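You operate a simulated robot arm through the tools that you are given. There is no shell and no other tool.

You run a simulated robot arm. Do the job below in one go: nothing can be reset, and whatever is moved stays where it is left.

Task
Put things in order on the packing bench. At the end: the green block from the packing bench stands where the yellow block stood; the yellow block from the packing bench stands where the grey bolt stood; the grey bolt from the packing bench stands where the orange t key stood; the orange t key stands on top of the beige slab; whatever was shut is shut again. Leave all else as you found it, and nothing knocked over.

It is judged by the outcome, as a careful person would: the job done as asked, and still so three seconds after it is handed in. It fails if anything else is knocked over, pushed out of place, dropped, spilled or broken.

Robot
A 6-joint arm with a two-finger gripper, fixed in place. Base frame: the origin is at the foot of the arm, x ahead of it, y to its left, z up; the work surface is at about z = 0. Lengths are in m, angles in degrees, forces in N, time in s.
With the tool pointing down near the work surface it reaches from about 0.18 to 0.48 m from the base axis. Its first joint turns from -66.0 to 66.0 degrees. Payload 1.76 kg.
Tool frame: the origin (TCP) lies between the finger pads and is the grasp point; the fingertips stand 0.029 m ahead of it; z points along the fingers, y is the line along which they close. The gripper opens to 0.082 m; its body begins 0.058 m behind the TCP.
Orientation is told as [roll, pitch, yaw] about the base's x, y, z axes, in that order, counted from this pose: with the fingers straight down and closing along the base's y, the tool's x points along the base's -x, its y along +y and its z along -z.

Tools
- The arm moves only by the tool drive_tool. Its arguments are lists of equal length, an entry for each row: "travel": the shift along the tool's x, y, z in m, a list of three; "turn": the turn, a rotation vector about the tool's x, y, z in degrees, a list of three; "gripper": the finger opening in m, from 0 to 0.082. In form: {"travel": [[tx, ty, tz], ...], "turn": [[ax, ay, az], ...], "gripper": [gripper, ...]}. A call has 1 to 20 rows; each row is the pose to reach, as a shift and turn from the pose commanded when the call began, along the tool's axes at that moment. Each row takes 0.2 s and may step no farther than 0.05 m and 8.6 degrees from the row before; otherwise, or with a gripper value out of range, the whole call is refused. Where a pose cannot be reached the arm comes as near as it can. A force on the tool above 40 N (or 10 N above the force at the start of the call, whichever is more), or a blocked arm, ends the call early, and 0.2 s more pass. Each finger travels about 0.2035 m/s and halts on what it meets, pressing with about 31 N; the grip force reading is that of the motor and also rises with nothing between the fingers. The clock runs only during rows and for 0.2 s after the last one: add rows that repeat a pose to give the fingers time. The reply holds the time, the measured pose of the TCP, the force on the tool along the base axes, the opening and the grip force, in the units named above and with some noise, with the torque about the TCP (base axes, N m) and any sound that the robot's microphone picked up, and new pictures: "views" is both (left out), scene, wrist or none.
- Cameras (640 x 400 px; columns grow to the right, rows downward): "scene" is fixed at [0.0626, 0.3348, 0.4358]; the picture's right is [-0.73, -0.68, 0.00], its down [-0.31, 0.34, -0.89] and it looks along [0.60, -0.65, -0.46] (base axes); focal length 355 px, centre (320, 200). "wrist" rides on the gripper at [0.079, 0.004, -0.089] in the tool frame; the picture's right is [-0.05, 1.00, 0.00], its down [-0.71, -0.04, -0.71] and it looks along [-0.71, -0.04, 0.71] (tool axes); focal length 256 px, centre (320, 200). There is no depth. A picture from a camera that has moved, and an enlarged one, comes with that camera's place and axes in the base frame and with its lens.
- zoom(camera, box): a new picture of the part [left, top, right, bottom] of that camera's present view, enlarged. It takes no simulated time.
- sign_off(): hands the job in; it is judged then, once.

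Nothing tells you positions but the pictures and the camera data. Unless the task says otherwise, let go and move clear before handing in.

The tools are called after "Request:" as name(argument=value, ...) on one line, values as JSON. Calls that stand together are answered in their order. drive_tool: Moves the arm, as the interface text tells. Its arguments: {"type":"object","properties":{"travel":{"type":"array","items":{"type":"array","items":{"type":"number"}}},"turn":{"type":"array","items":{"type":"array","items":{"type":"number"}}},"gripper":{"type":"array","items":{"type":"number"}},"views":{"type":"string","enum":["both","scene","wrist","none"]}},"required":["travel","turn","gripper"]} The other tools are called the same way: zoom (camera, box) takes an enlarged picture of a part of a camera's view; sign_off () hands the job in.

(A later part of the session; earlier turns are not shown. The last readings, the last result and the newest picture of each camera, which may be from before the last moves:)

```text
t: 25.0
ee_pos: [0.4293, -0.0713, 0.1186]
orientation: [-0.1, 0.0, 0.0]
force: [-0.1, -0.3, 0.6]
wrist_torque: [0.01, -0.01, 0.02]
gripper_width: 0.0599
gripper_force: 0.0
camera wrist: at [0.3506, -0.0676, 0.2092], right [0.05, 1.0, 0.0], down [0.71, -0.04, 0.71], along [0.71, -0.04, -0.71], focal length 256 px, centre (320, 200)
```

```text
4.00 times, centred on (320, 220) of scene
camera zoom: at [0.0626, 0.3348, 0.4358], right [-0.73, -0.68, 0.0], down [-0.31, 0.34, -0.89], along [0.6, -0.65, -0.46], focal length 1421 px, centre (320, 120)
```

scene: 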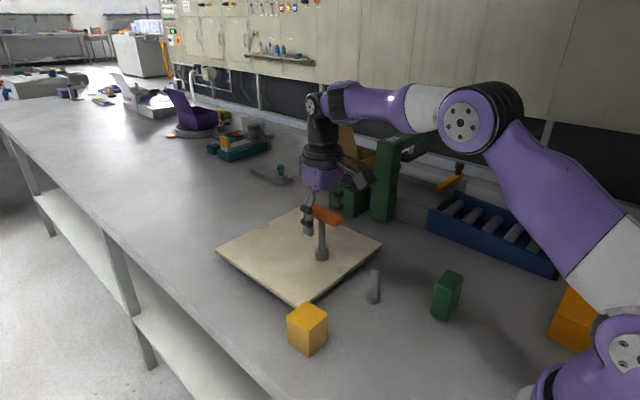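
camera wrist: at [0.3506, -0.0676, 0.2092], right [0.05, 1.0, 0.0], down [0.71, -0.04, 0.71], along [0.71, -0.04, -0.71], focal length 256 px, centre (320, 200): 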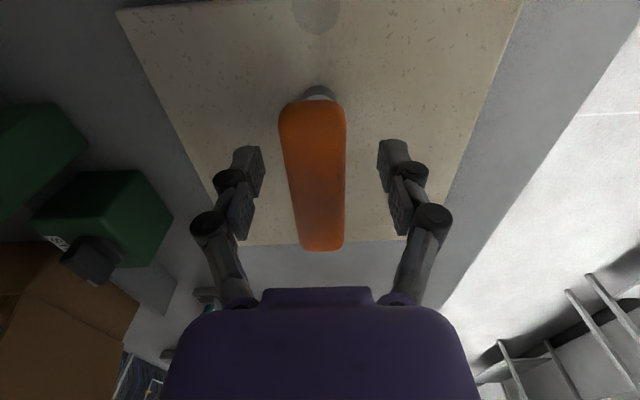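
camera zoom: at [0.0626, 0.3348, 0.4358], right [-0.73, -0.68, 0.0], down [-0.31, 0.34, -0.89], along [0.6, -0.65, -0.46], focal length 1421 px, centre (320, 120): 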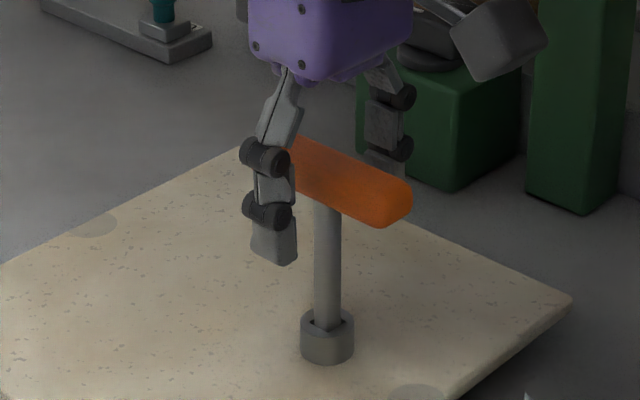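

The T key stands upright on the slab. I'll rise straight up and move back over the bolt, at about (0.310, -0.070).

Request:
drive_tool(travel=[[0, 0, -0.02], [0, 0, -0.05], [0, 0, -0.085], [0.03, 0.001, -0.085], [0.06, 0.002, -0.085], [0.09, 0.003, -0.085], [0.119, 0.003, -0.085], [0.119, 0.003, -0.05], [0.119, 0.003, -0.025]], turn=[[0, 0, 0], [0, 0, 0], [0, 0, 0], [0, 0, 0], [0, 0, 0], [0, 0, 0], [0, 0, 0], [0, 0, 0], [0, 0, 0]], gripper=[0.06, 0.06, 0.06, 0.06, 0.06, 0.06, 0.06, 0.06, 0.06], views="both")

Request:
zoom(camera="scene", box=[300, 180, 400, 320])

Request:
zoom(camera="wrist", box=[230, 0, 410, 140])

```text
t: 27.0
ee_pos: [0.3129, -0.0664, 0.1463]
orientation: [-0.1, -0.1, -0.2]
force: [-0.4, 0.8, -0.3]
wrist_torque: [0.0, -0.02, -0.01]
gripper_width: 0.0599
gripper_force: 0.1
camera wrist: at [0.2341, -0.0633, 0.2349], right [0.05, 1.0, 0.0], down [0.71, -0.04, 0.71], along [0.71, -0.04, -0.71], focal length 256 px, centre (320, 200)
```

scene: 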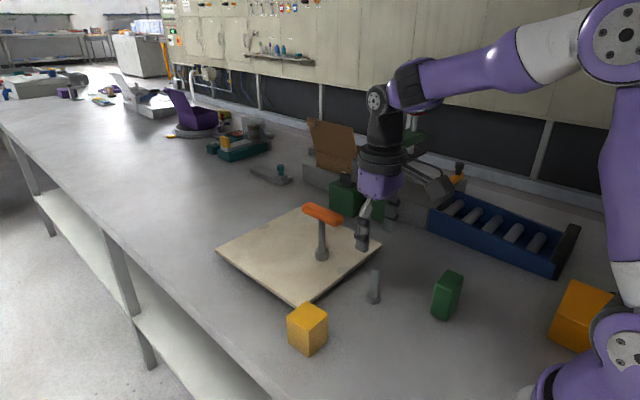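
wrist: 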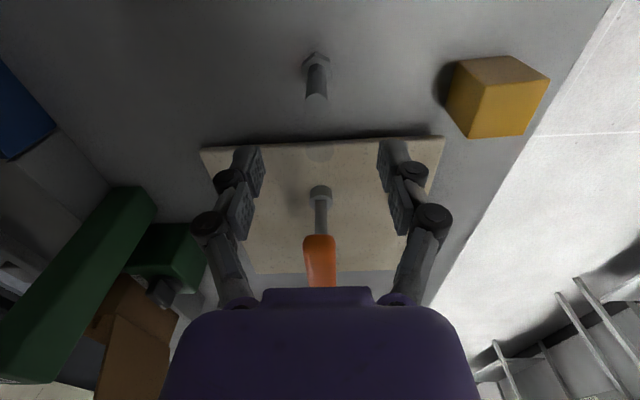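

```text
2.86 times, centred on (350, 250) of scene
camera zoom: at [0.0625, 0.3348, 0.4358], right [-0.73, -0.68, 0.0], down [-0.31, 0.34, -0.89], along [0.6, -0.65, -0.46], focal length 1015 px, centre (234, 57)
```

zoom: 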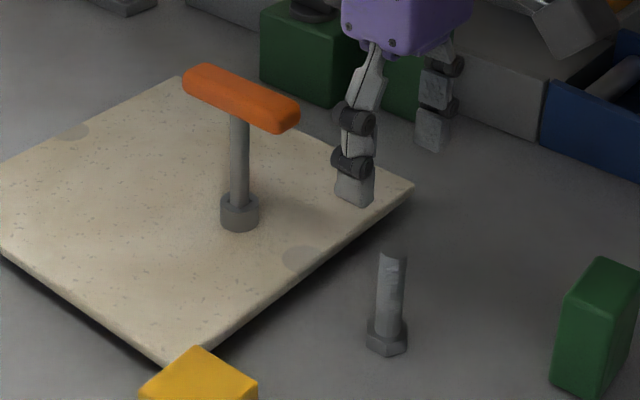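

```text
2.86 times, centred on (320, 70) of wrist
camera zoom: at [0.2341, -0.0633, 0.2349], right [0.05, 1.0, 0.0], down [0.71, -0.04, 0.71], along [0.71, -0.04, -0.71], focal length 731 px, centre (320, 571)
```

zoom: 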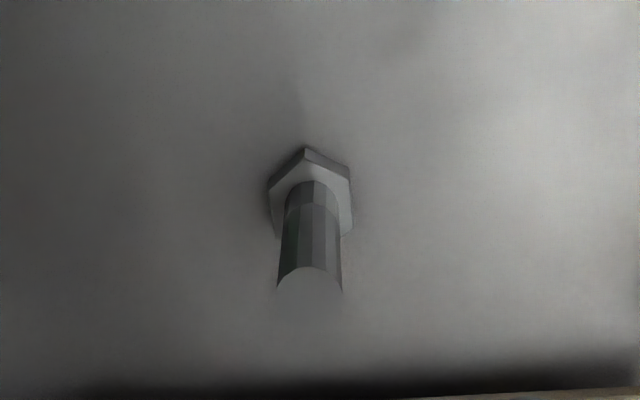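

Request:
drive_tool(travel=[[0, 0, 0.01]], turn=[[0, 0, 0]], gripper=[0.06], views="none")

Request:
drive_tool(travel=[[0, 0, 0.01]], turn=[[0, 0, 0]], gripper=[0.06], views="none")

Request:
drive_tool(travel=[[0, 0, 0.01]], turn=[[0, 0, 0]], gripper=[0.06], views="both")

Request:
zoom(camera="wrist", box=[220, 0, 420, 220])

```text
t: 27.4
ee_pos: [0.3109, -0.0671, 0.1357]
orientation: [-0.1, 0.0, 0.0]
force: [0.0, 0.1, -0.1]
wrist_torque: [-0.03, 0.01, 0.0]
gripper_width: 0.0602
gripper_force: 0.1
```

```text
t: 27.8
ee_pos: [0.3122, -0.0697, 0.1267]
orientation: [-0.1, 0.0, -0.1]
force: [-0.7, 0.4, -0.8]
wrist_torque: [0.03, 0.01, 0.04]
gripper_width: 0.06
gripper_force: 0.0
```

```text
t: 28.2
ee_pos: [0.3117, -0.0688, 0.1158]
orientation: [0.0, 0.0, -0.1]
force: [-0.8, -0.6, 0.9]
wrist_torque: [-0.02, -0.02, 0.01]
gripper_width: 0.0598
gripper_force: 0.1
camera wrist: at [0.2313, -0.0648, 0.2052], right [0.05, 1.0, 0.0], down [0.71, -0.04, 0.71], along [0.71, -0.04, -0.71], focal length 256 px, centre (320, 200)
```

scene: 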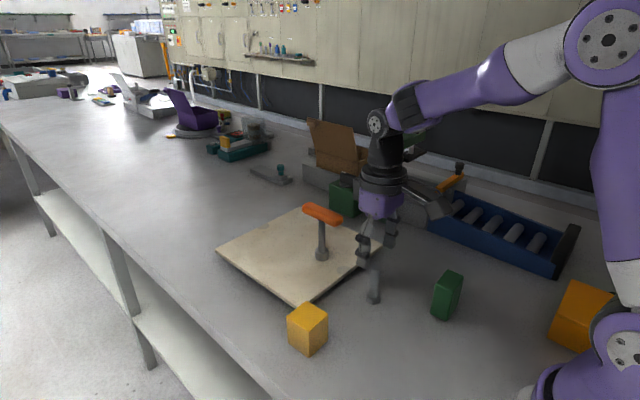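
wrist: 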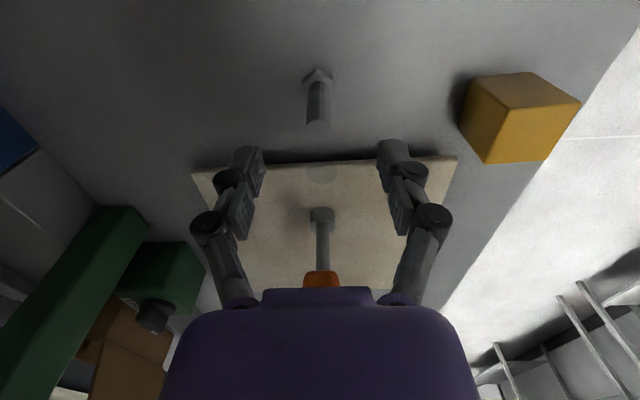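

```text
1.82 times, centred on (320, 110) of wrist
camera zoom: at [0.2313, -0.0648, 0.2052], right [0.05, 1.0, 0.0], down [0.71, -0.04, 0.71], along [0.71, -0.04, -0.71], focal length 465 px, centre (320, 364)
```

zoom: 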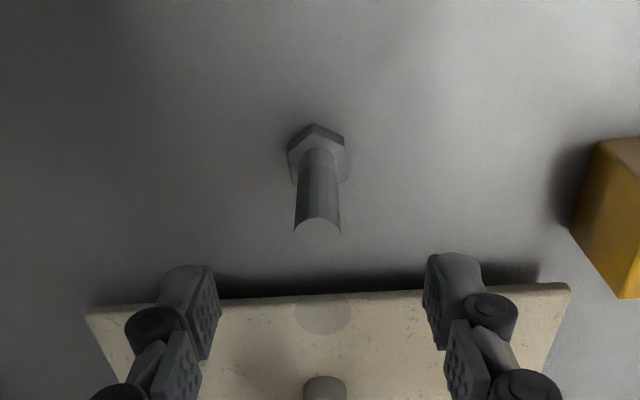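

The bolt stands at about (0.3085, -0.069). I'll go down around its shank, keeping the fingertips above the head, and close.

Request:
drive_tool(travel=[[0.003, -0.0005, 0.02], [0.003, -0.0005, 0.04], [0.003, -0.0005, 0.06], [0.003, -0.0005, 0.066], [0.003, -0.0005, 0.066], [0.003, -0.0005, 0.066], [0.003, -0.0005, 0.066], [0.003, -0.0005, 0.066], [0.003, -0.0005, 0.066]], turn=[[0, 0, 0], [0, 0, 0], [0, 0, 0], [0, 0, 0], [0, 0, 0], [0, 0, 0], [0, 0, 0], [0, 0, 0], [0, 0, 0]], gripper=[0.06, 0.06, 0.06, 0.06, 0.045, 0.03, 0.02, 0.01, 0.005], views="both")

Request:
zoom(camera="wrist", box=[220, 50, 420, 250])

Request:
zoom(camera="scene", box=[330, 220, 430, 320])

```text
t: 30.2
ee_pos: [0.3072, -0.0692, 0.052]
orientation: [-0.1, 0.0, -0.1]
force: [-0.6, 0.5, 0.0]
wrist_torque: [0.01, 0.03, 0.01]
gripper_width: 0.0145
gripper_force: 31.7
camera wrist: at [0.2281, -0.0646, 0.1405], right [0.05, 1.0, 0.0], down [0.71, -0.04, 0.71], along [0.71, -0.04, -0.71], focal length 256 px, centre (320, 200)
```

scene: 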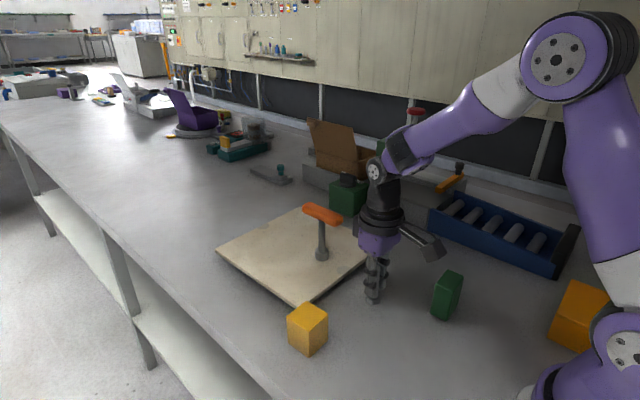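
wrist: 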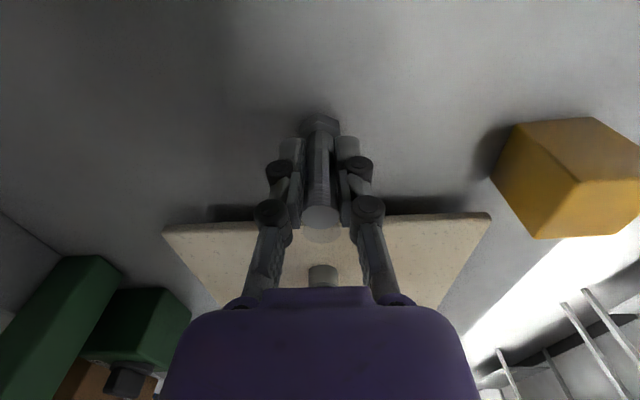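

```text
2.00 times, centred on (320, 150) of wrist
camera zoom: at [0.2281, -0.0646, 0.1405], right [0.05, 1.0, 0.0], down [0.71, -0.04, 0.71], along [0.71, -0.04, -0.71], focal length 512 px, centre (320, 300)
```

zoom: 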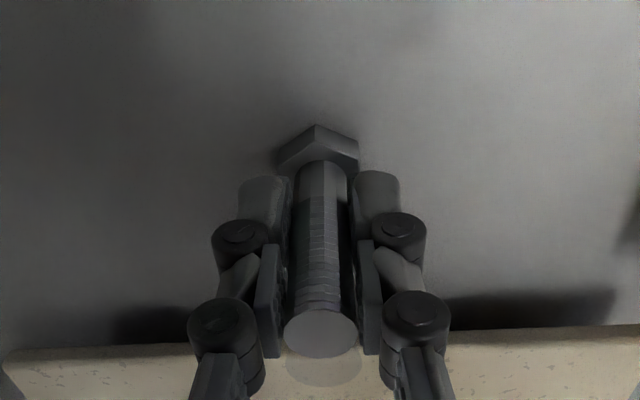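

```text
4.00 times, centred on (380, 270) of scene
camera zoom: at [0.0626, 0.3348, 0.4358], right [-0.73, -0.68, 0.0], down [-0.31, 0.34, -0.89], along [0.6, -0.65, -0.46], focal length 1421 px, centre (80, -80)
```

zoom: 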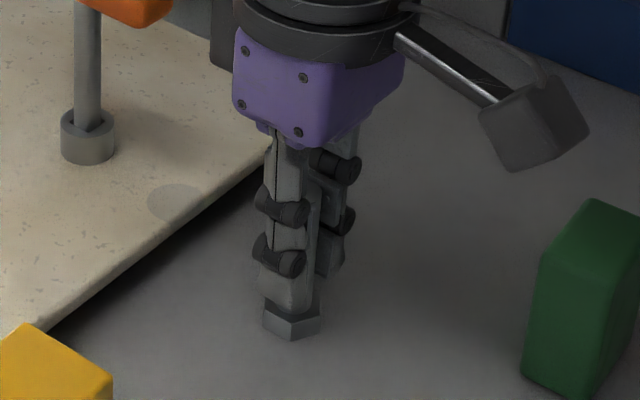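

The bolt is gripped on the shank with its head resting on the bench. I'll lift it and carry it above where the T key stood, about (0.270, -0.250).

Request:
drive_tool(travel=[[0, 0, -0.01], [0, 0, -0.035], [0, 0, -0.07], [0, 0, -0.1], [0.01, -0.03, -0.1], [0.018, -0.07, -0.1], [0.026, -0.11, -0.1], [0.034, -0.15, -0.1], [0.0398, -0.181, -0.1], [0.0398, -0.181, -0.1]], turn=[[0, 0, 0], [0, 0, 0], [0, 0, 0], [0, 0, 0], [0, 0, 0], [0, 0, 0], [0, 0, 0], [0, 0, 0], [0, 0, 0], [0, 0, 0]], gripper=[0.005, 0.005, 0.005, 0.005, 0.005, 0.005, 0.005, 0.005, 0.005, 0.005], views="both")

Request:
zoom(camera="wrist", box=[220, 50, 420, 250])

Request:
zoom(camera="scene", box=[410, 130, 510, 260])

```text
t: 32.4
ee_pos: [0.2685, -0.2514, 0.1501]
orientation: [0.1, 0.0, -0.1]
force: [0.4, -0.4, -1.2]
wrist_torque: [0.0, 0.03, 0.01]
gripper_width: 0.0146
gripper_force: 31.0
camera wrist: at [0.1886, -0.2467, 0.2395], right [0.05, 1.0, 0.0], down [0.71, -0.04, 0.71], along [0.71, -0.04, -0.71], focal length 256 px, centre (320, 200)
```

scene: 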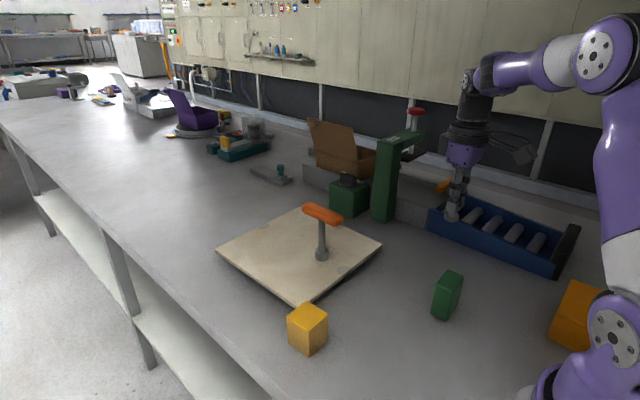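
wrist: 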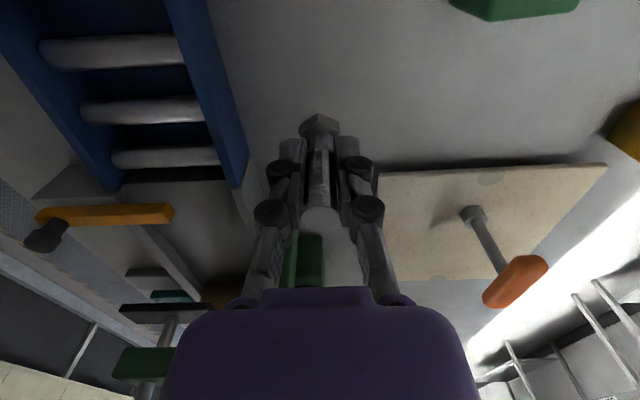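

```text
2.00 times, centred on (320, 150) of wrist
camera zoom: at [0.1886, -0.2467, 0.2395], right [0.05, 1.0, 0.0], down [0.71, -0.04, 0.71], along [0.71, -0.04, -0.71], focal length 512 px, centre (320, 300)
```

zoom: 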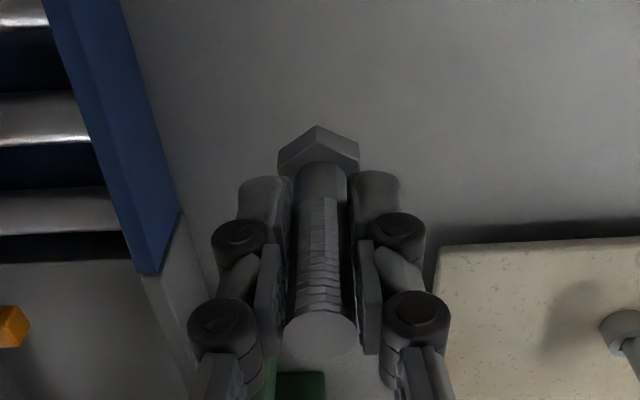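

```text
3.08 times, centred on (460, 195) of scene
camera zoom: at [0.0626, 0.3348, 0.4358], right [-0.73, -0.68, 0.0], down [-0.31, 0.34, -0.89], along [0.6, -0.65, -0.46], focal length 1093 px, centre (-111, 215)
```

zoom: 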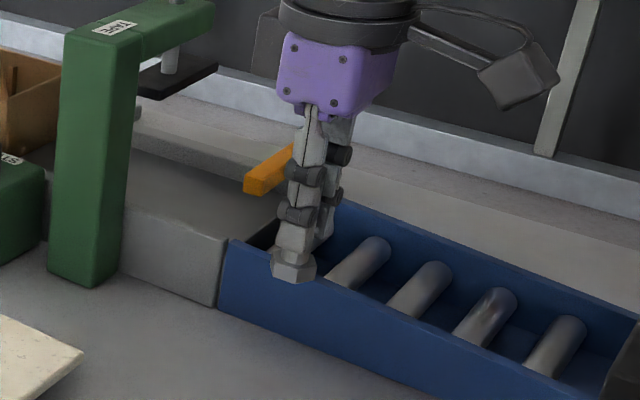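

Request:
drive_tool(travel=[[0, 0, 0.03], [0, 0, 0.06], [0, 0, 0.085], [0, 0, 0.095], [0, 0, 0.097]], turn=[[0, 0, 0], [0, 0, 0], [0, 0, 0], [0, 0, 0], [0, 0, 0]], gripper=[0.005, 0.005, 0.005, 0.005, 0.005], views="none")

Request:
zoom(camera="scene", box=[400, 190, 500, 290])

Request:
zoom(camera="wrist", box=[220, 50, 420, 250])

```text
t: 33.6
ee_pos: [0.2671, -0.2508, 0.0536]
orientation: [-0.1, -0.1, -0.1]
force: [-0.1, 0.5, -1.1]
wrist_torque: [-0.02, -0.05, -0.04]
gripper_width: 0.0146
gripper_force: 30.3
```

```text
4.00 times, centred on (450, 240) of scene
camera zoom: at [0.0626, 0.3348, 0.4358], right [-0.73, -0.68, 0.0], down [-0.31, 0.34, -0.89], along [0.6, -0.65, -0.46], focal length 1421 px, centre (-200, 40)
```

zoom: 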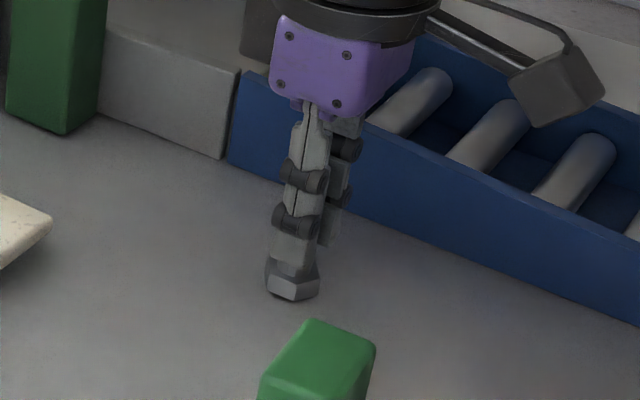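

```text
2.00 times, centred on (320, 150) of wrist
camera zoom: at [0.1879, -0.2459, 0.1424], right [0.05, 1.0, 0.0], down [0.71, -0.04, 0.71], along [0.71, -0.04, -0.71], focal length 512 px, centre (320, 300)
```

zoom: 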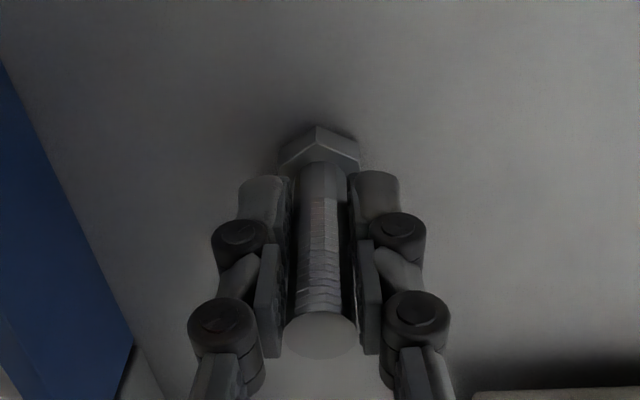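

The bolt lines up with the T key's old footprint in the picture. I'll lower it the last few millimetres.

Request:
drive_tool(travel=[[0, 0, 0.0015], [0, 0, 0.003]], turn=[[0, 0, 0], [0, 0, 0]], gripper=[0.005, 0.005], views="none")

Request:
zoom(camera="scene", box=[400, 190, 500, 290])

```text
t: 34.2
ee_pos: [0.2672, -0.2506, 0.0529]
orientation: [-0.2, -0.2, -0.1]
force: [-6.9, 4.9, 22.9]
wrist_torque: [0.13, 0.38, 0.05]
gripper_width: 0.0144
gripper_force: 31.1
```

```text
4.00 times, centred on (450, 240) of scene
camera zoom: at [0.0625, 0.3349, 0.4358], right [-0.73, -0.68, 0.0], down [-0.31, 0.34, -0.89], along [0.6, -0.65, -0.46], focal length 1421 px, centre (-200, 40)
```

zoom: 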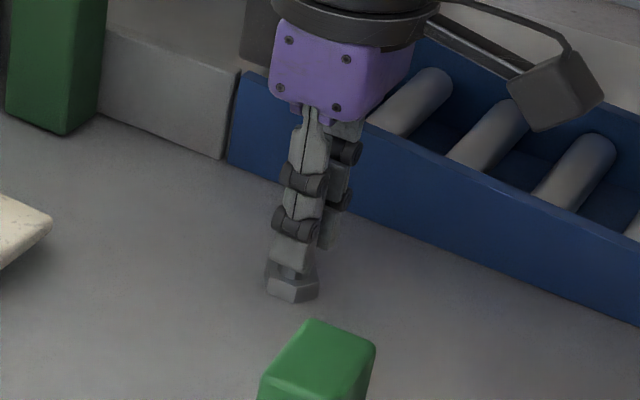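

It touched a little early and is pressing with about 20 N. I'll back off slightly to relieve it and then open.

Request:
drive_tool(travel=[[0, 0, -0.001], [0, 0, -0.0017]], turn=[[0, 0, 0], [0, 0, 0]], gripper=[0.005, 0.005], views="none")

```text
t: 34.8
ee_pos: [0.268, -0.2507, 0.0515]
orientation: [-0.1, 0.0, 0.1]
force: [-0.1, 0.4, -1.1]
wrist_torque: [0.0, -0.02, 0.0]
gripper_width: 0.0144
gripper_force: 30.7
```

Request:
drive_tool(travel=[[0, 0, 0.0006]], turn=[[0, 0, 0]], gripper=[0.005], views="none")

```text
t: 35.2
ee_pos: [0.2678, -0.2509, 0.052]
orientation: [-0.1, 0.1, 0.0]
force: [-0.3, 0.0, -1.5]
wrist_torque: [0.02, -0.01, 0.0]
gripper_width: 0.0146
gripper_force: 30.9
```

Request:
drive_tool(travel=[[0, 0, 0.0004]], turn=[[0, 0, 0]], gripper=[0.005], views="none")

```text
t: 35.6
ee_pos: [0.2667, -0.2511, 0.0519]
orientation: [0.0, 0.0, -0.1]
force: [0.2, 0.3, -0.7]
wrist_torque: [0.0, -0.02, -0.01]
gripper_width: 0.0147
gripper_force: 31.5
```

Request:
drive_tool(travel=[[0, 0, 0.0003]], turn=[[0, 0, 0]], gripper=[0.005], views="none")

```text
t: 36.0
ee_pos: [0.2669, -0.2518, 0.0519]
orientation: [-0.1, 0.0, 0.0]
force: [0.6, 0.6, 0.3]
wrist_torque: [0.02, -0.03, 0.04]
gripper_width: 0.0145
gripper_force: 31.3
```

The force is at about zero, so the bolt is just resting. I'll open the fingers gently.

Request:
drive_tool(travel=[[0, 0, 0.0002], [0, 0, 0.0002], [0, 0, 0.0002], [0, 0, 0.0002], [0, 0, 0.0002]], turn=[[0, 0, 0], [0, 0, 0], [0, 0, 0], [0, 0, 0], [0, 0, 0]], gripper=[0.014, 0.018, 0.024, 0.032, 0.042], views="both")

Request:
zoom(camera="scene", box=[400, 190, 500, 290])

Request:
zoom(camera="wrist", box=[220, 50, 420, 250])

```text
t: 37.2
ee_pos: [0.268, -0.2523, 0.0501]
orientation: [-0.2, 0.0, -0.1]
force: [-0.2, 0.1, 0.4]
wrist_torque: [-0.02, 0.0, -0.01]
gripper_width: 0.0419
gripper_force: 0.1
camera wrist: at [0.1886, -0.2469, 0.1405], right [0.05, 1.0, 0.0], down [0.71, -0.04, 0.71], along [0.71, -0.04, -0.71], focal length 256 px, centre (320, 200)
```

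scene: 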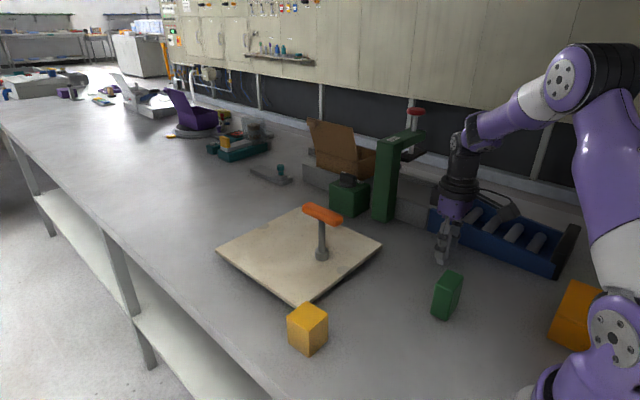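
wrist: 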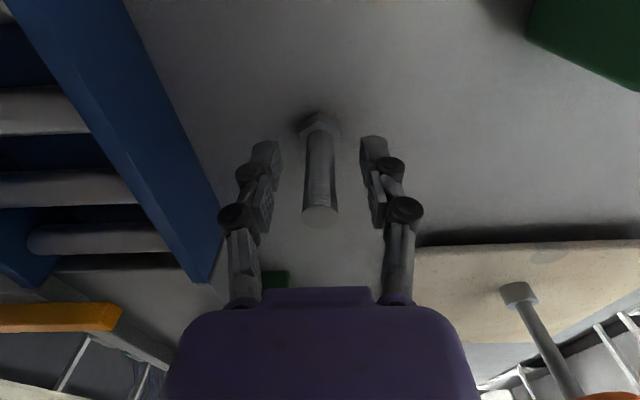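

```text
4.00 times, centred on (450, 240) of scene
camera zoom: at [0.0626, 0.3348, 0.4358], right [-0.73, -0.68, 0.0], down [-0.31, 0.34, -0.89], along [0.6, -0.65, -0.46], focal length 1421 px, centre (-200, 40)
```

zoom: 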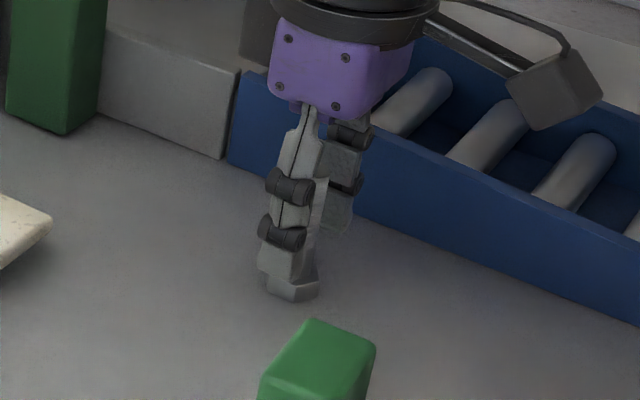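

```text
2.00 times, centred on (320, 150) of wrist
camera zoom: at [0.1886, -0.2469, 0.1405], right [0.05, 1.0, 0.0], down [0.71, -0.04, 0.71], along [0.71, -0.04, -0.71], focal length 512 px, centre (320, 300)
```

zoom: 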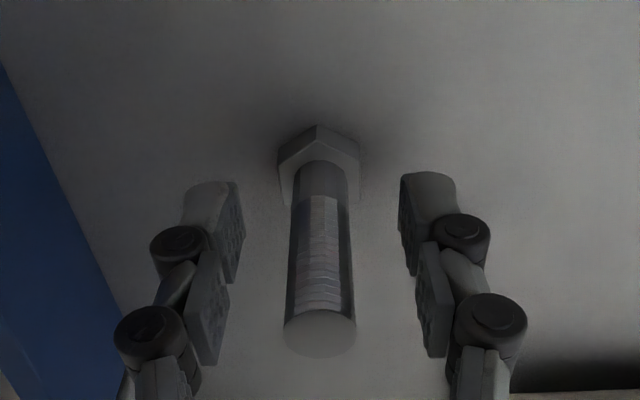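

The bolt stands upright where the T key was. I'll rise and go over to the yellow block at about (0.334, 0.068).

Request:
drive_tool(travel=[[0, 0, -0.03], [0, 0, -0.07], [0, 0, -0.11], [-0.008, 0.035, -0.12], [-0.016, 0.075, -0.12], [-0.024, 0.115, -0.12], [-0.032, 0.155, -0.12], [-0.04, 0.195, -0.12], [-0.048, 0.235, -0.12], [-0.056, 0.275, -0.12], [-0.062, 0.305, -0.12], [-0.0665, 0.319, -0.12]], turn=[[0, 0, 0], [0, 0, 0], [0, 0, 0], [0, 0, 0], [0, 0, 0], [0, 0, 0], [0, 0, 0], [0, 0, 0], [0, 0, 0], [0, 0, 0], [0, 0, 0], [0, 0, 0]], gripper=[0.042, 0.042, 0.05, 0.06, 0.07, 0.075, 0.075, 0.075, 0.075, 0.075, 0.075, 0.075], views="both")

Request:
zoom(camera="wrist", box=[220, 0, 420, 180])

Request:
zoom(camera="scene", box=[410, 190, 500, 280])

Request:
zoom(camera="scene", box=[260, 280, 360, 370])

```text
t: 39.8
ee_pos: [0.3326, 0.0691, 0.1709]
orientation: [-0.1, -0.1, -0.1]
force: [0.8, -0.2, -1.3]
wrist_torque: [0.0, 0.0, 0.0]
gripper_width: 0.0748
gripper_force: 0.0
camera wrist: at [0.2538, 0.073, 0.2587], right [0.05, 1.0, 0.0], down [0.71, -0.04, 0.71], along [0.71, -0.04, -0.71], focal length 256 px, centre (320, 200)
```

scene: 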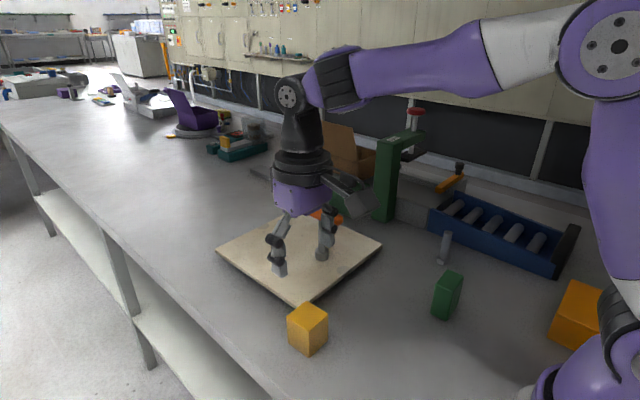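
wrist: 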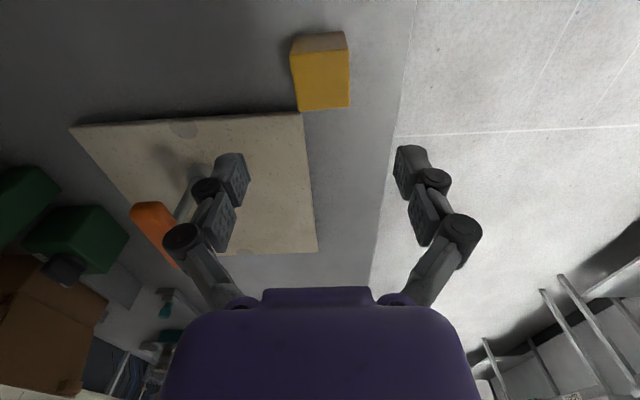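

```text
2.22 times, centred on (320, 90) of wrist
camera zoom: at [0.2538, 0.073, 0.2587], right [0.05, 1.0, 0.0], down [0.71, -0.04, 0.71], along [0.71, -0.04, -0.71], focal length 569 px, centre (320, 444)
```

zoom: 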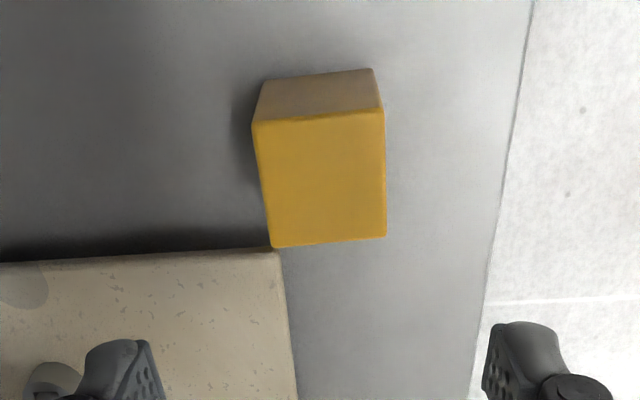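

```text
4.44 times, centred on (455, 235) of scene
camera zoom: at [0.0625, 0.3348, 0.4358], right [-0.73, -0.68, 0.0], down [-0.31, 0.34, -0.89], along [0.6, -0.65, -0.46], focal length 1579 px, centre (-280, 44)
```

zoom: 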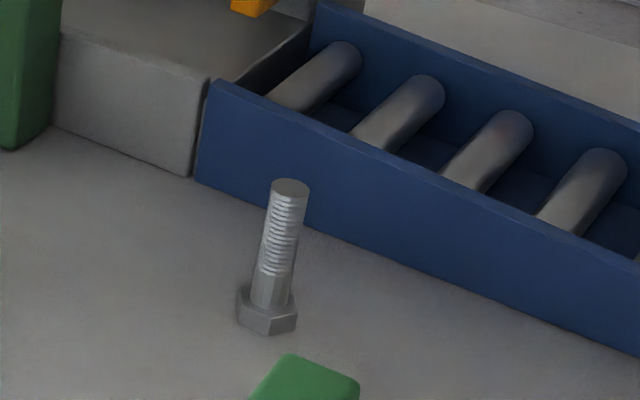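

```text
4.44 times, centred on (310, 325) of scene
camera zoom: at [0.0625, 0.3348, 0.4358], right [-0.73, -0.68, 0.0], down [-0.31, 0.34, -0.89], along [0.6, -0.65, -0.46], focal length 1579 px, centre (364, -356)
```

zoom: 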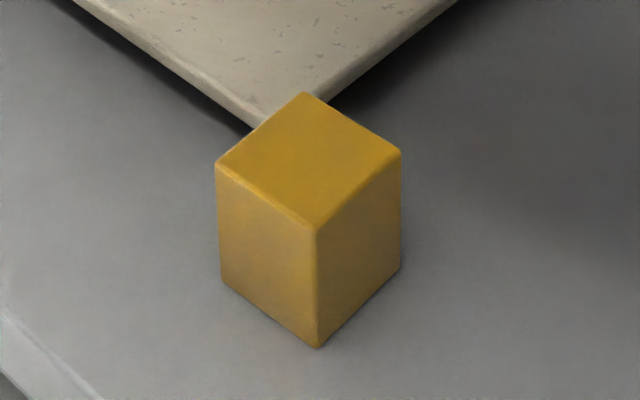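

The bolt's base matches the T key's old base. The yellow block sits at about (0.333, 0.069), turned about 2.5°, and 0.05 m tall. I'll descend around it.

Request:
drive_tool(travel=[[0, 0, 0.03], [0, 0, 0.06], [0, 0, 0.08]], turn=[[0, 0, -1.2], [0, 0, -2.5], [0, 0, -2.5]], gripper=[0.075, 0.075, 0.075], views="both")

Request:
zoom(camera="wrist", box=[220, 20, 440, 220])

```text
t: 40.6
ee_pos: [0.3351, 0.0676, 0.0911]
orientation: [-0.1, -0.1, 2.4]
force: [0.1, -1.5, 0.3]
wrist_torque: [-0.02, -0.02, -0.03]
gripper_width: 0.0751
gripper_force: 0.1
camera wrist: at [0.2556, 0.0672, 0.1793], right [0.01, 1.0, 0.0], down [0.71, -0.01, 0.71], along [0.71, -0.01, -0.71], focal length 256 px, centre (320, 200)
```

scene: 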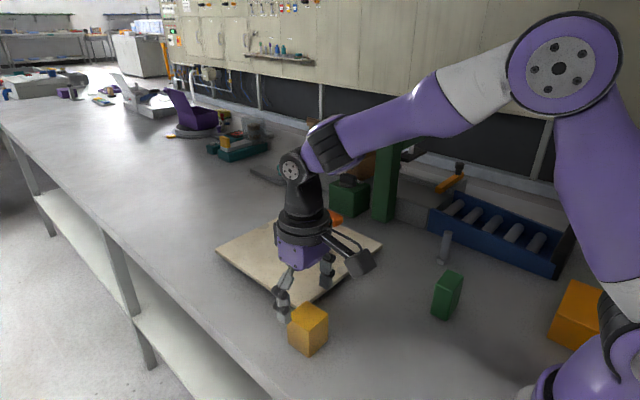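
wrist: 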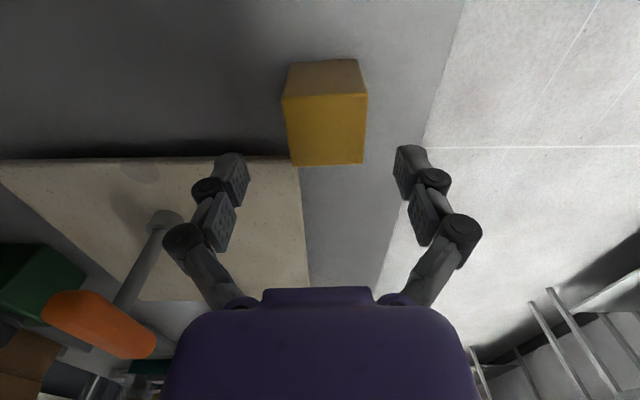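

```text
2.00 times, centred on (330, 120) of wrist
camera zoom: at [0.2556, 0.0672, 0.1793], right [0.01, 1.0, 0.0], down [0.71, -0.01, 0.71], along [0.71, -0.01, -0.71], focal length 512 px, centre (300, 360)
```

zoom: 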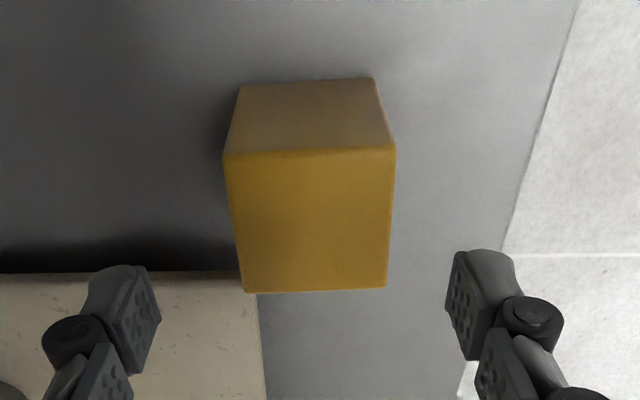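

Request:
drive_tool(travel=[[0.002, 0.001, 0.02], [0.002, 0.001, 0.04], [0.002, 0.001, 0.053], [0.002, 0.001, 0.053], [0.002, 0.001, 0.053], [0.002, 0.001, 0.053], [0.002, 0.001, 0.053]], turn=[[0, 0, 0], [0, 0, 0], [0, 0, 0], [0, 0, 0], [0, 0, 0], [0, 0, 0], [0, 0, 0]], gripper=[0.075, 0.075, 0.075, 0.062, 0.05, 0.04, 0.035], views="both")

Request:
zoom(camera="scene", box=[260, 280, 360, 370])

Request:
zoom(camera="wrist", box=[220, 50, 420, 290])

```text
t: 42.2
ee_pos: [0.3328, 0.0685, 0.0382]
orientation: [-0.2, 0.0, 2.4]
force: [-1.0, 0.4, 0.6]
wrist_torque: [0.0, -0.02, 0.01]
gripper_width: 0.0438
gripper_force: 30.8
camera wrist: at [0.2545, 0.0694, 0.1279], right [0.01, 1.0, 0.0], down [0.71, -0.01, 0.71], along [0.71, -0.01, -0.71], focal length 256 px, centre (320, 200)
```

scene: 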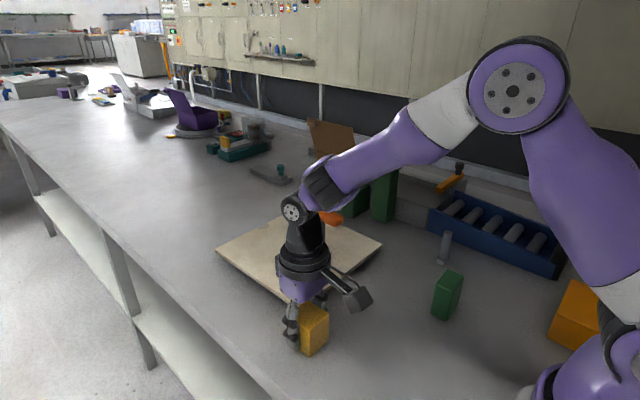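
wrist: 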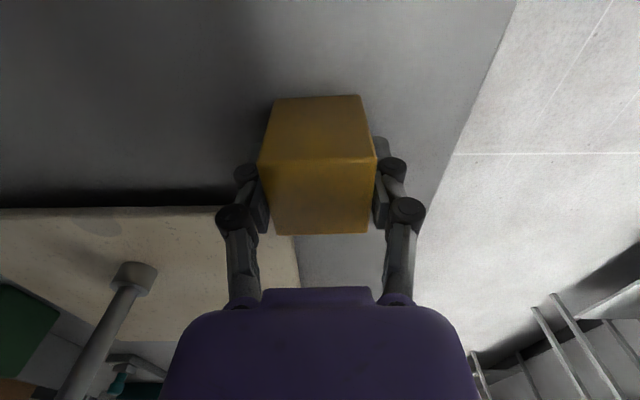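

```text
4.44 times, centred on (310, 325) of scene
camera zoom: at [0.0626, 0.3348, 0.4358], right [-0.73, -0.68, 0.0], down [-0.31, 0.34, -0.89], along [0.6, -0.65, -0.46], focal length 1579 px, centre (364, -356)
```

zoom: 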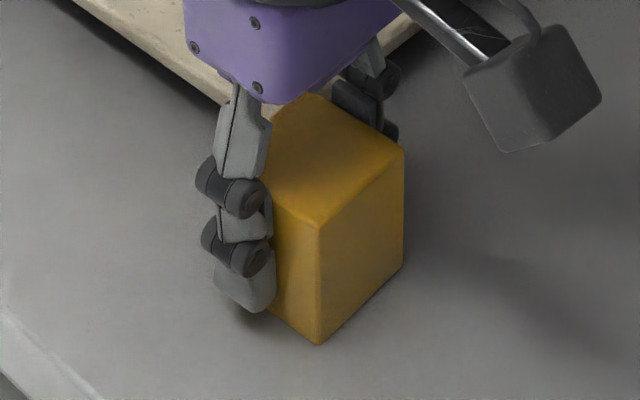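

```text
1.67 times, centred on (320, 170) of wrist
camera zoom: at [0.2545, 0.0694, 0.1279], right [0.01, 1.0, 0.0], down [0.71, -0.01, 0.71], along [0.71, -0.01, -0.71], focal length 427 px, centre (320, 250)
```

zoom: 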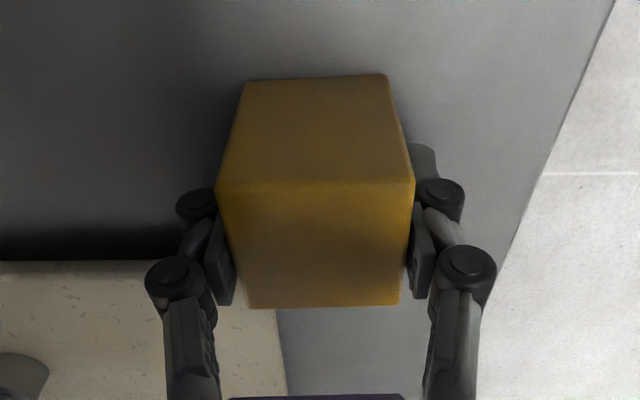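

The yellow block is held. I'll lift it, keep clear of the slab and T key, and carry it above the bolt's old spot at about (0.3095, -0.069).

Request:
drive_tool(travel=[[0, 0, -0.01], [0, 0, -0.04], [0, 0, -0.075], [0, 0, -0.1], [0.006, -0.03, -0.1], [0.014, -0.065, -0.1], [0.022, -0.1, -0.1], [0.027, -0.125, -0.1], [0.0295, -0.137, -0.1], [0.0295, -0.137, -0.1]], turn=[[0, 0, 0], [0, 0, 0], [0, 0, 0], [0, 0, 0], [0, 0, 0.5], [0, 0, 1], [0, 0, 1.5], [0, 0, 2], [0, 0, 2.4], [0, 0, 2.4]], gripper=[0.035, 0.035, 0.035, 0.035, 0.035, 0.035, 0.035, 0.035, 0.035, 0.035], views="both")

Request:
drive_tool(travel=[[0, 0, 0.03]], turn=[[0, 0, 0]], gripper=[0.035], views="none")

Request:
drive_tool(travel=[[0, 0, 0.02]], turn=[[0, 0, 0]], gripper=[0.035], views="both")

```text
t: 44.4
ee_pos: [0.308, -0.0687, 0.1379]
orientation: [-0.1, -0.1, 0.1]
force: [-1.0, -0.1, -1.4]
wrist_torque: [0.02, -0.02, -0.01]
gripper_width: 0.0435
gripper_force: 31.3
camera wrist: at [0.2286, -0.0663, 0.2265], right [0.05, 1.0, 0.0], down [0.71, -0.04, 0.71], along [0.71, -0.04, -0.71], focal length 256 px, centre (320, 200)
```

scene: 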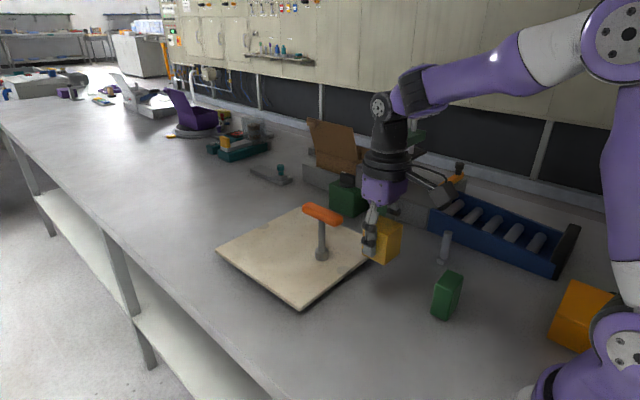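
wrist: 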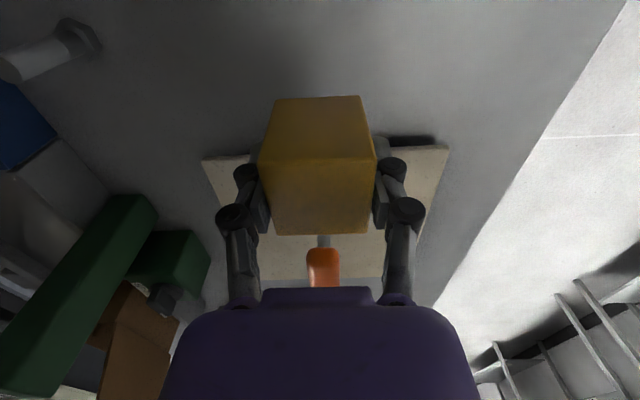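

```text
t: 44.8
ee_pos: [0.3082, -0.0704, 0.1076]
orientation: [-0.1, 0.0, 0.0]
force: [0.6, -0.2, -2.0]
wrist_torque: [0.02, 0.02, 0.0]
gripper_width: 0.0434
gripper_force: 31.3
```

```text
t: 45.2
ee_pos: [0.3087, -0.0676, 0.09]
orientation: [0.0, 0.0, 0.0]
force: [0.1, 0.2, -2.3]
wrist_torque: [0.02, 0.01, -0.02]
gripper_width: 0.0431
gripper_force: 30.9
camera wrist: at [0.2302, -0.0647, 0.1778], right [0.05, 1.0, 0.0], down [0.71, -0.04, 0.71], along [0.71, -0.04, -0.71], focal length 256 px, centre (320, 200)
```

scene: 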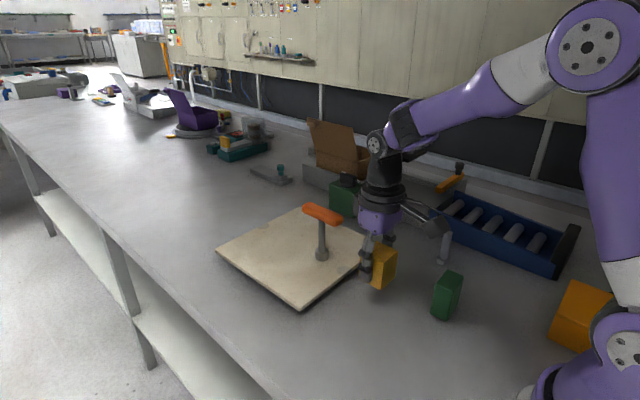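
wrist: 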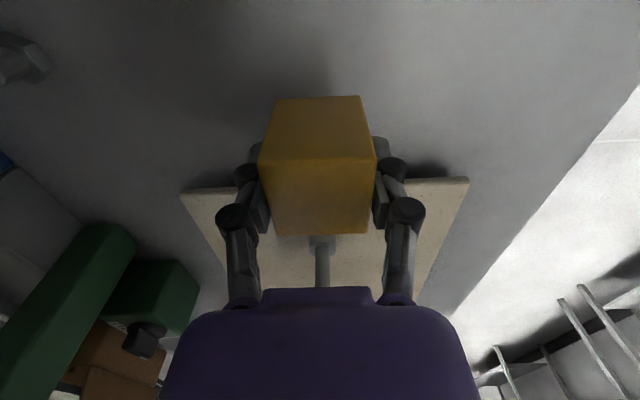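

Request:
drive_tool(travel=[[0, 0, 0.02], [0, 0, 0.038], [0, 0, 0.045], [0, 0, 0.047]], turn=[[0, 0, 0], [0, 0, 0], [0, 0, 0], [0, 0, 0]], gripper=[0.035, 0.035, 0.035, 0.035], views="none")

Request:
zoom(camera="scene", box=[320, 230, 430, 330])

```text
t: 46.2
ee_pos: [0.3098, -0.0693, 0.0402]
orientation: [-0.1, 0.0, -0.1]
force: [-0.8, 0.1, -2.0]
wrist_torque: [0.02, 0.03, -0.03]
gripper_width: 0.0432
gripper_force: 31.1
```

```text
4.00 times, centred on (375, 280) of scene
camera zoom: at [0.0626, 0.3348, 0.4358], right [-0.73, -0.68, 0.0], down [-0.31, 0.34, -0.89], along [0.6, -0.65, -0.46], focal length 1421 px, centre (100, -120)
```

zoom: 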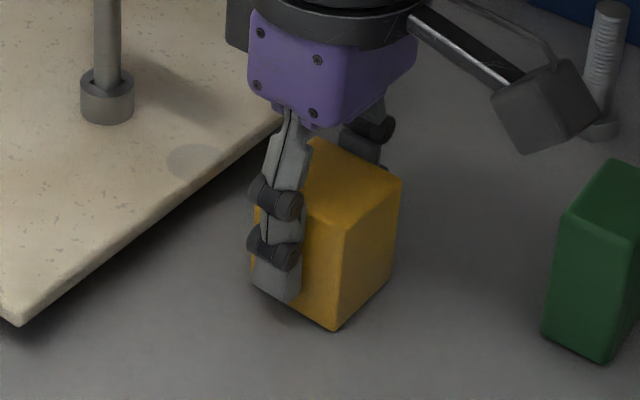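

Request:
drive_tool(travel=[[0, 0, 0.0008], [0, 0, 0.0015]], turn=[[0, 0, 0], [0, 0, 0]], gripper=[0.035, 0.035], views="none")

Request:
drive_tool(travel=[[0, 0, 0.0005]], turn=[[0, 0, 0]], gripper=[0.035], views="none")

```text
t: 46.8
ee_pos: [0.3095, -0.0698, 0.0393]
orientation: [-0.1, 0.0, 0.0]
force: [-0.7, 0.3, -1.8]
wrist_torque: [-0.01, 0.01, -0.01]
gripper_width: 0.0435
gripper_force: 31.1
```

```text
t: 47.2
ee_pos: [0.3089, -0.0688, 0.0382]
orientation: [0.0, 0.1, 0.0]
force: [0.2, -0.5, -2.4]
wrist_torque: [-0.02, 0.0, 0.04]
gripper_width: 0.0432
gripper_force: 31.0
```

Request:
drive_tool(travel=[[0, 0, 0.0005]], turn=[[0, 0, 0]], gripper=[0.035], views="none")

Request:
drive_tool(travel=[[0, 0, 0.0004]], turn=[[0, 0, 0]], gripper=[0.035], views="none")

```text
t: 47.6
ee_pos: [0.3087, -0.0688, 0.0395]
orientation: [-0.1, -0.1, 0.2]
force: [-2.9, 2.2, 15.5]
wrist_torque: [0.11, 0.37, -0.03]
gripper_width: 0.0435
gripper_force: 31.0
```

```text
t: 48.0
ee_pos: [0.3081, -0.068, 0.0387]
orientation: [-0.1, -0.1, 0.0]
force: [-6.4, -0.9, 21.7]
wrist_torque: [-0.03, 0.16, 0.01]
gripper_width: 0.0436
gripper_force: 31.5
```

It's in contact. I'll relieve the pressure a little and then release.

Request:
drive_tool(travel=[[0, 0, -0.0007]], turn=[[0, 0, 0]], gripper=[0.035], views="none")

```text
t: 48.4
ee_pos: [0.31, -0.0691, 0.0383]
orientation: [-0.1, 0.0, 0.1]
force: [0.5, 0.3, -2.4]
wrist_torque: [-0.01, 0.0, 0.0]
gripper_width: 0.0435
gripper_force: 31.0
```

Request:
drive_tool(travel=[[0, 0, 0.0002], [0, 0, 0.0003], [0, 0, 0.0003], [0, 0, 0.0003], [0, 0, 0.0003], [0, 0, 0.0003]], turn=[[0, 0, 0], [0, 0, 0], [0, 0, 0], [0, 0, 0], [0, 0, 0], [0, 0, 0]], gripper=[0.035, 0.043, 0.046, 0.054, 0.064, 0.072], views="both")

Request:
zoom(camera="scene", box=[320, 230, 430, 330])

```text
t: 49.8
ee_pos: [0.3092, -0.0679, 0.0383]
orientation: [0.0, 0.0, 0.0]
force: [-0.1, -0.3, 0.4]
wrist_torque: [0.03, -0.02, 0.02]
gripper_width: 0.0718
gripper_force: 0.1
camera wrist: at [0.2302, -0.0644, 0.1276], right [0.05, 1.0, 0.0], down [0.71, -0.04, 0.71], along [0.71, -0.04, -0.71], focal length 256 px, centre (320, 200)
```

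scene: 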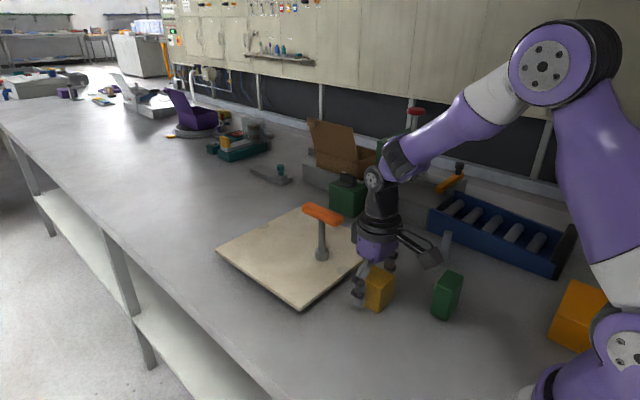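
wrist: 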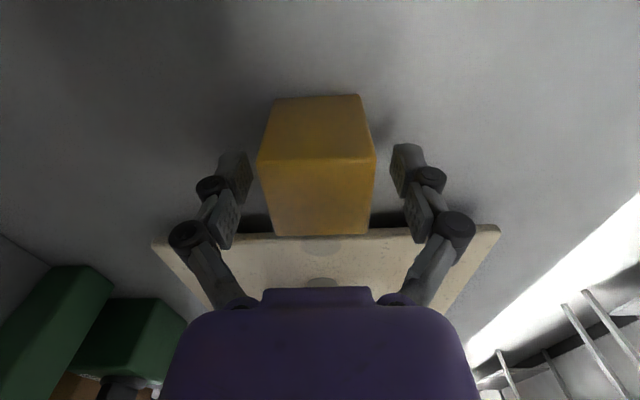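

```text
4.00 times, centred on (375, 280) of scene
camera zoom: at [0.0626, 0.3348, 0.4358], right [-0.73, -0.68, 0.0], down [-0.31, 0.34, -0.89], along [0.6, -0.65, -0.46], focal length 1421 px, centre (100, -120)
```

zoom: 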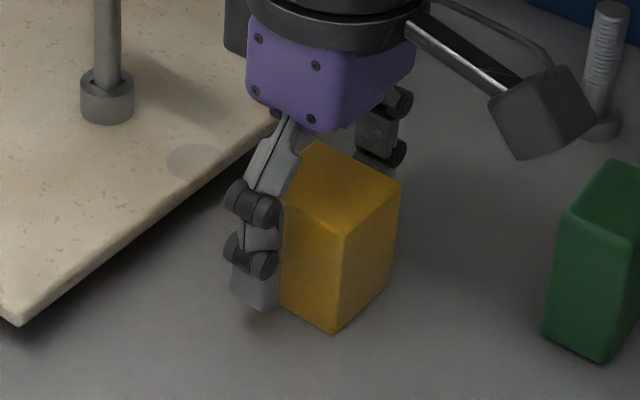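

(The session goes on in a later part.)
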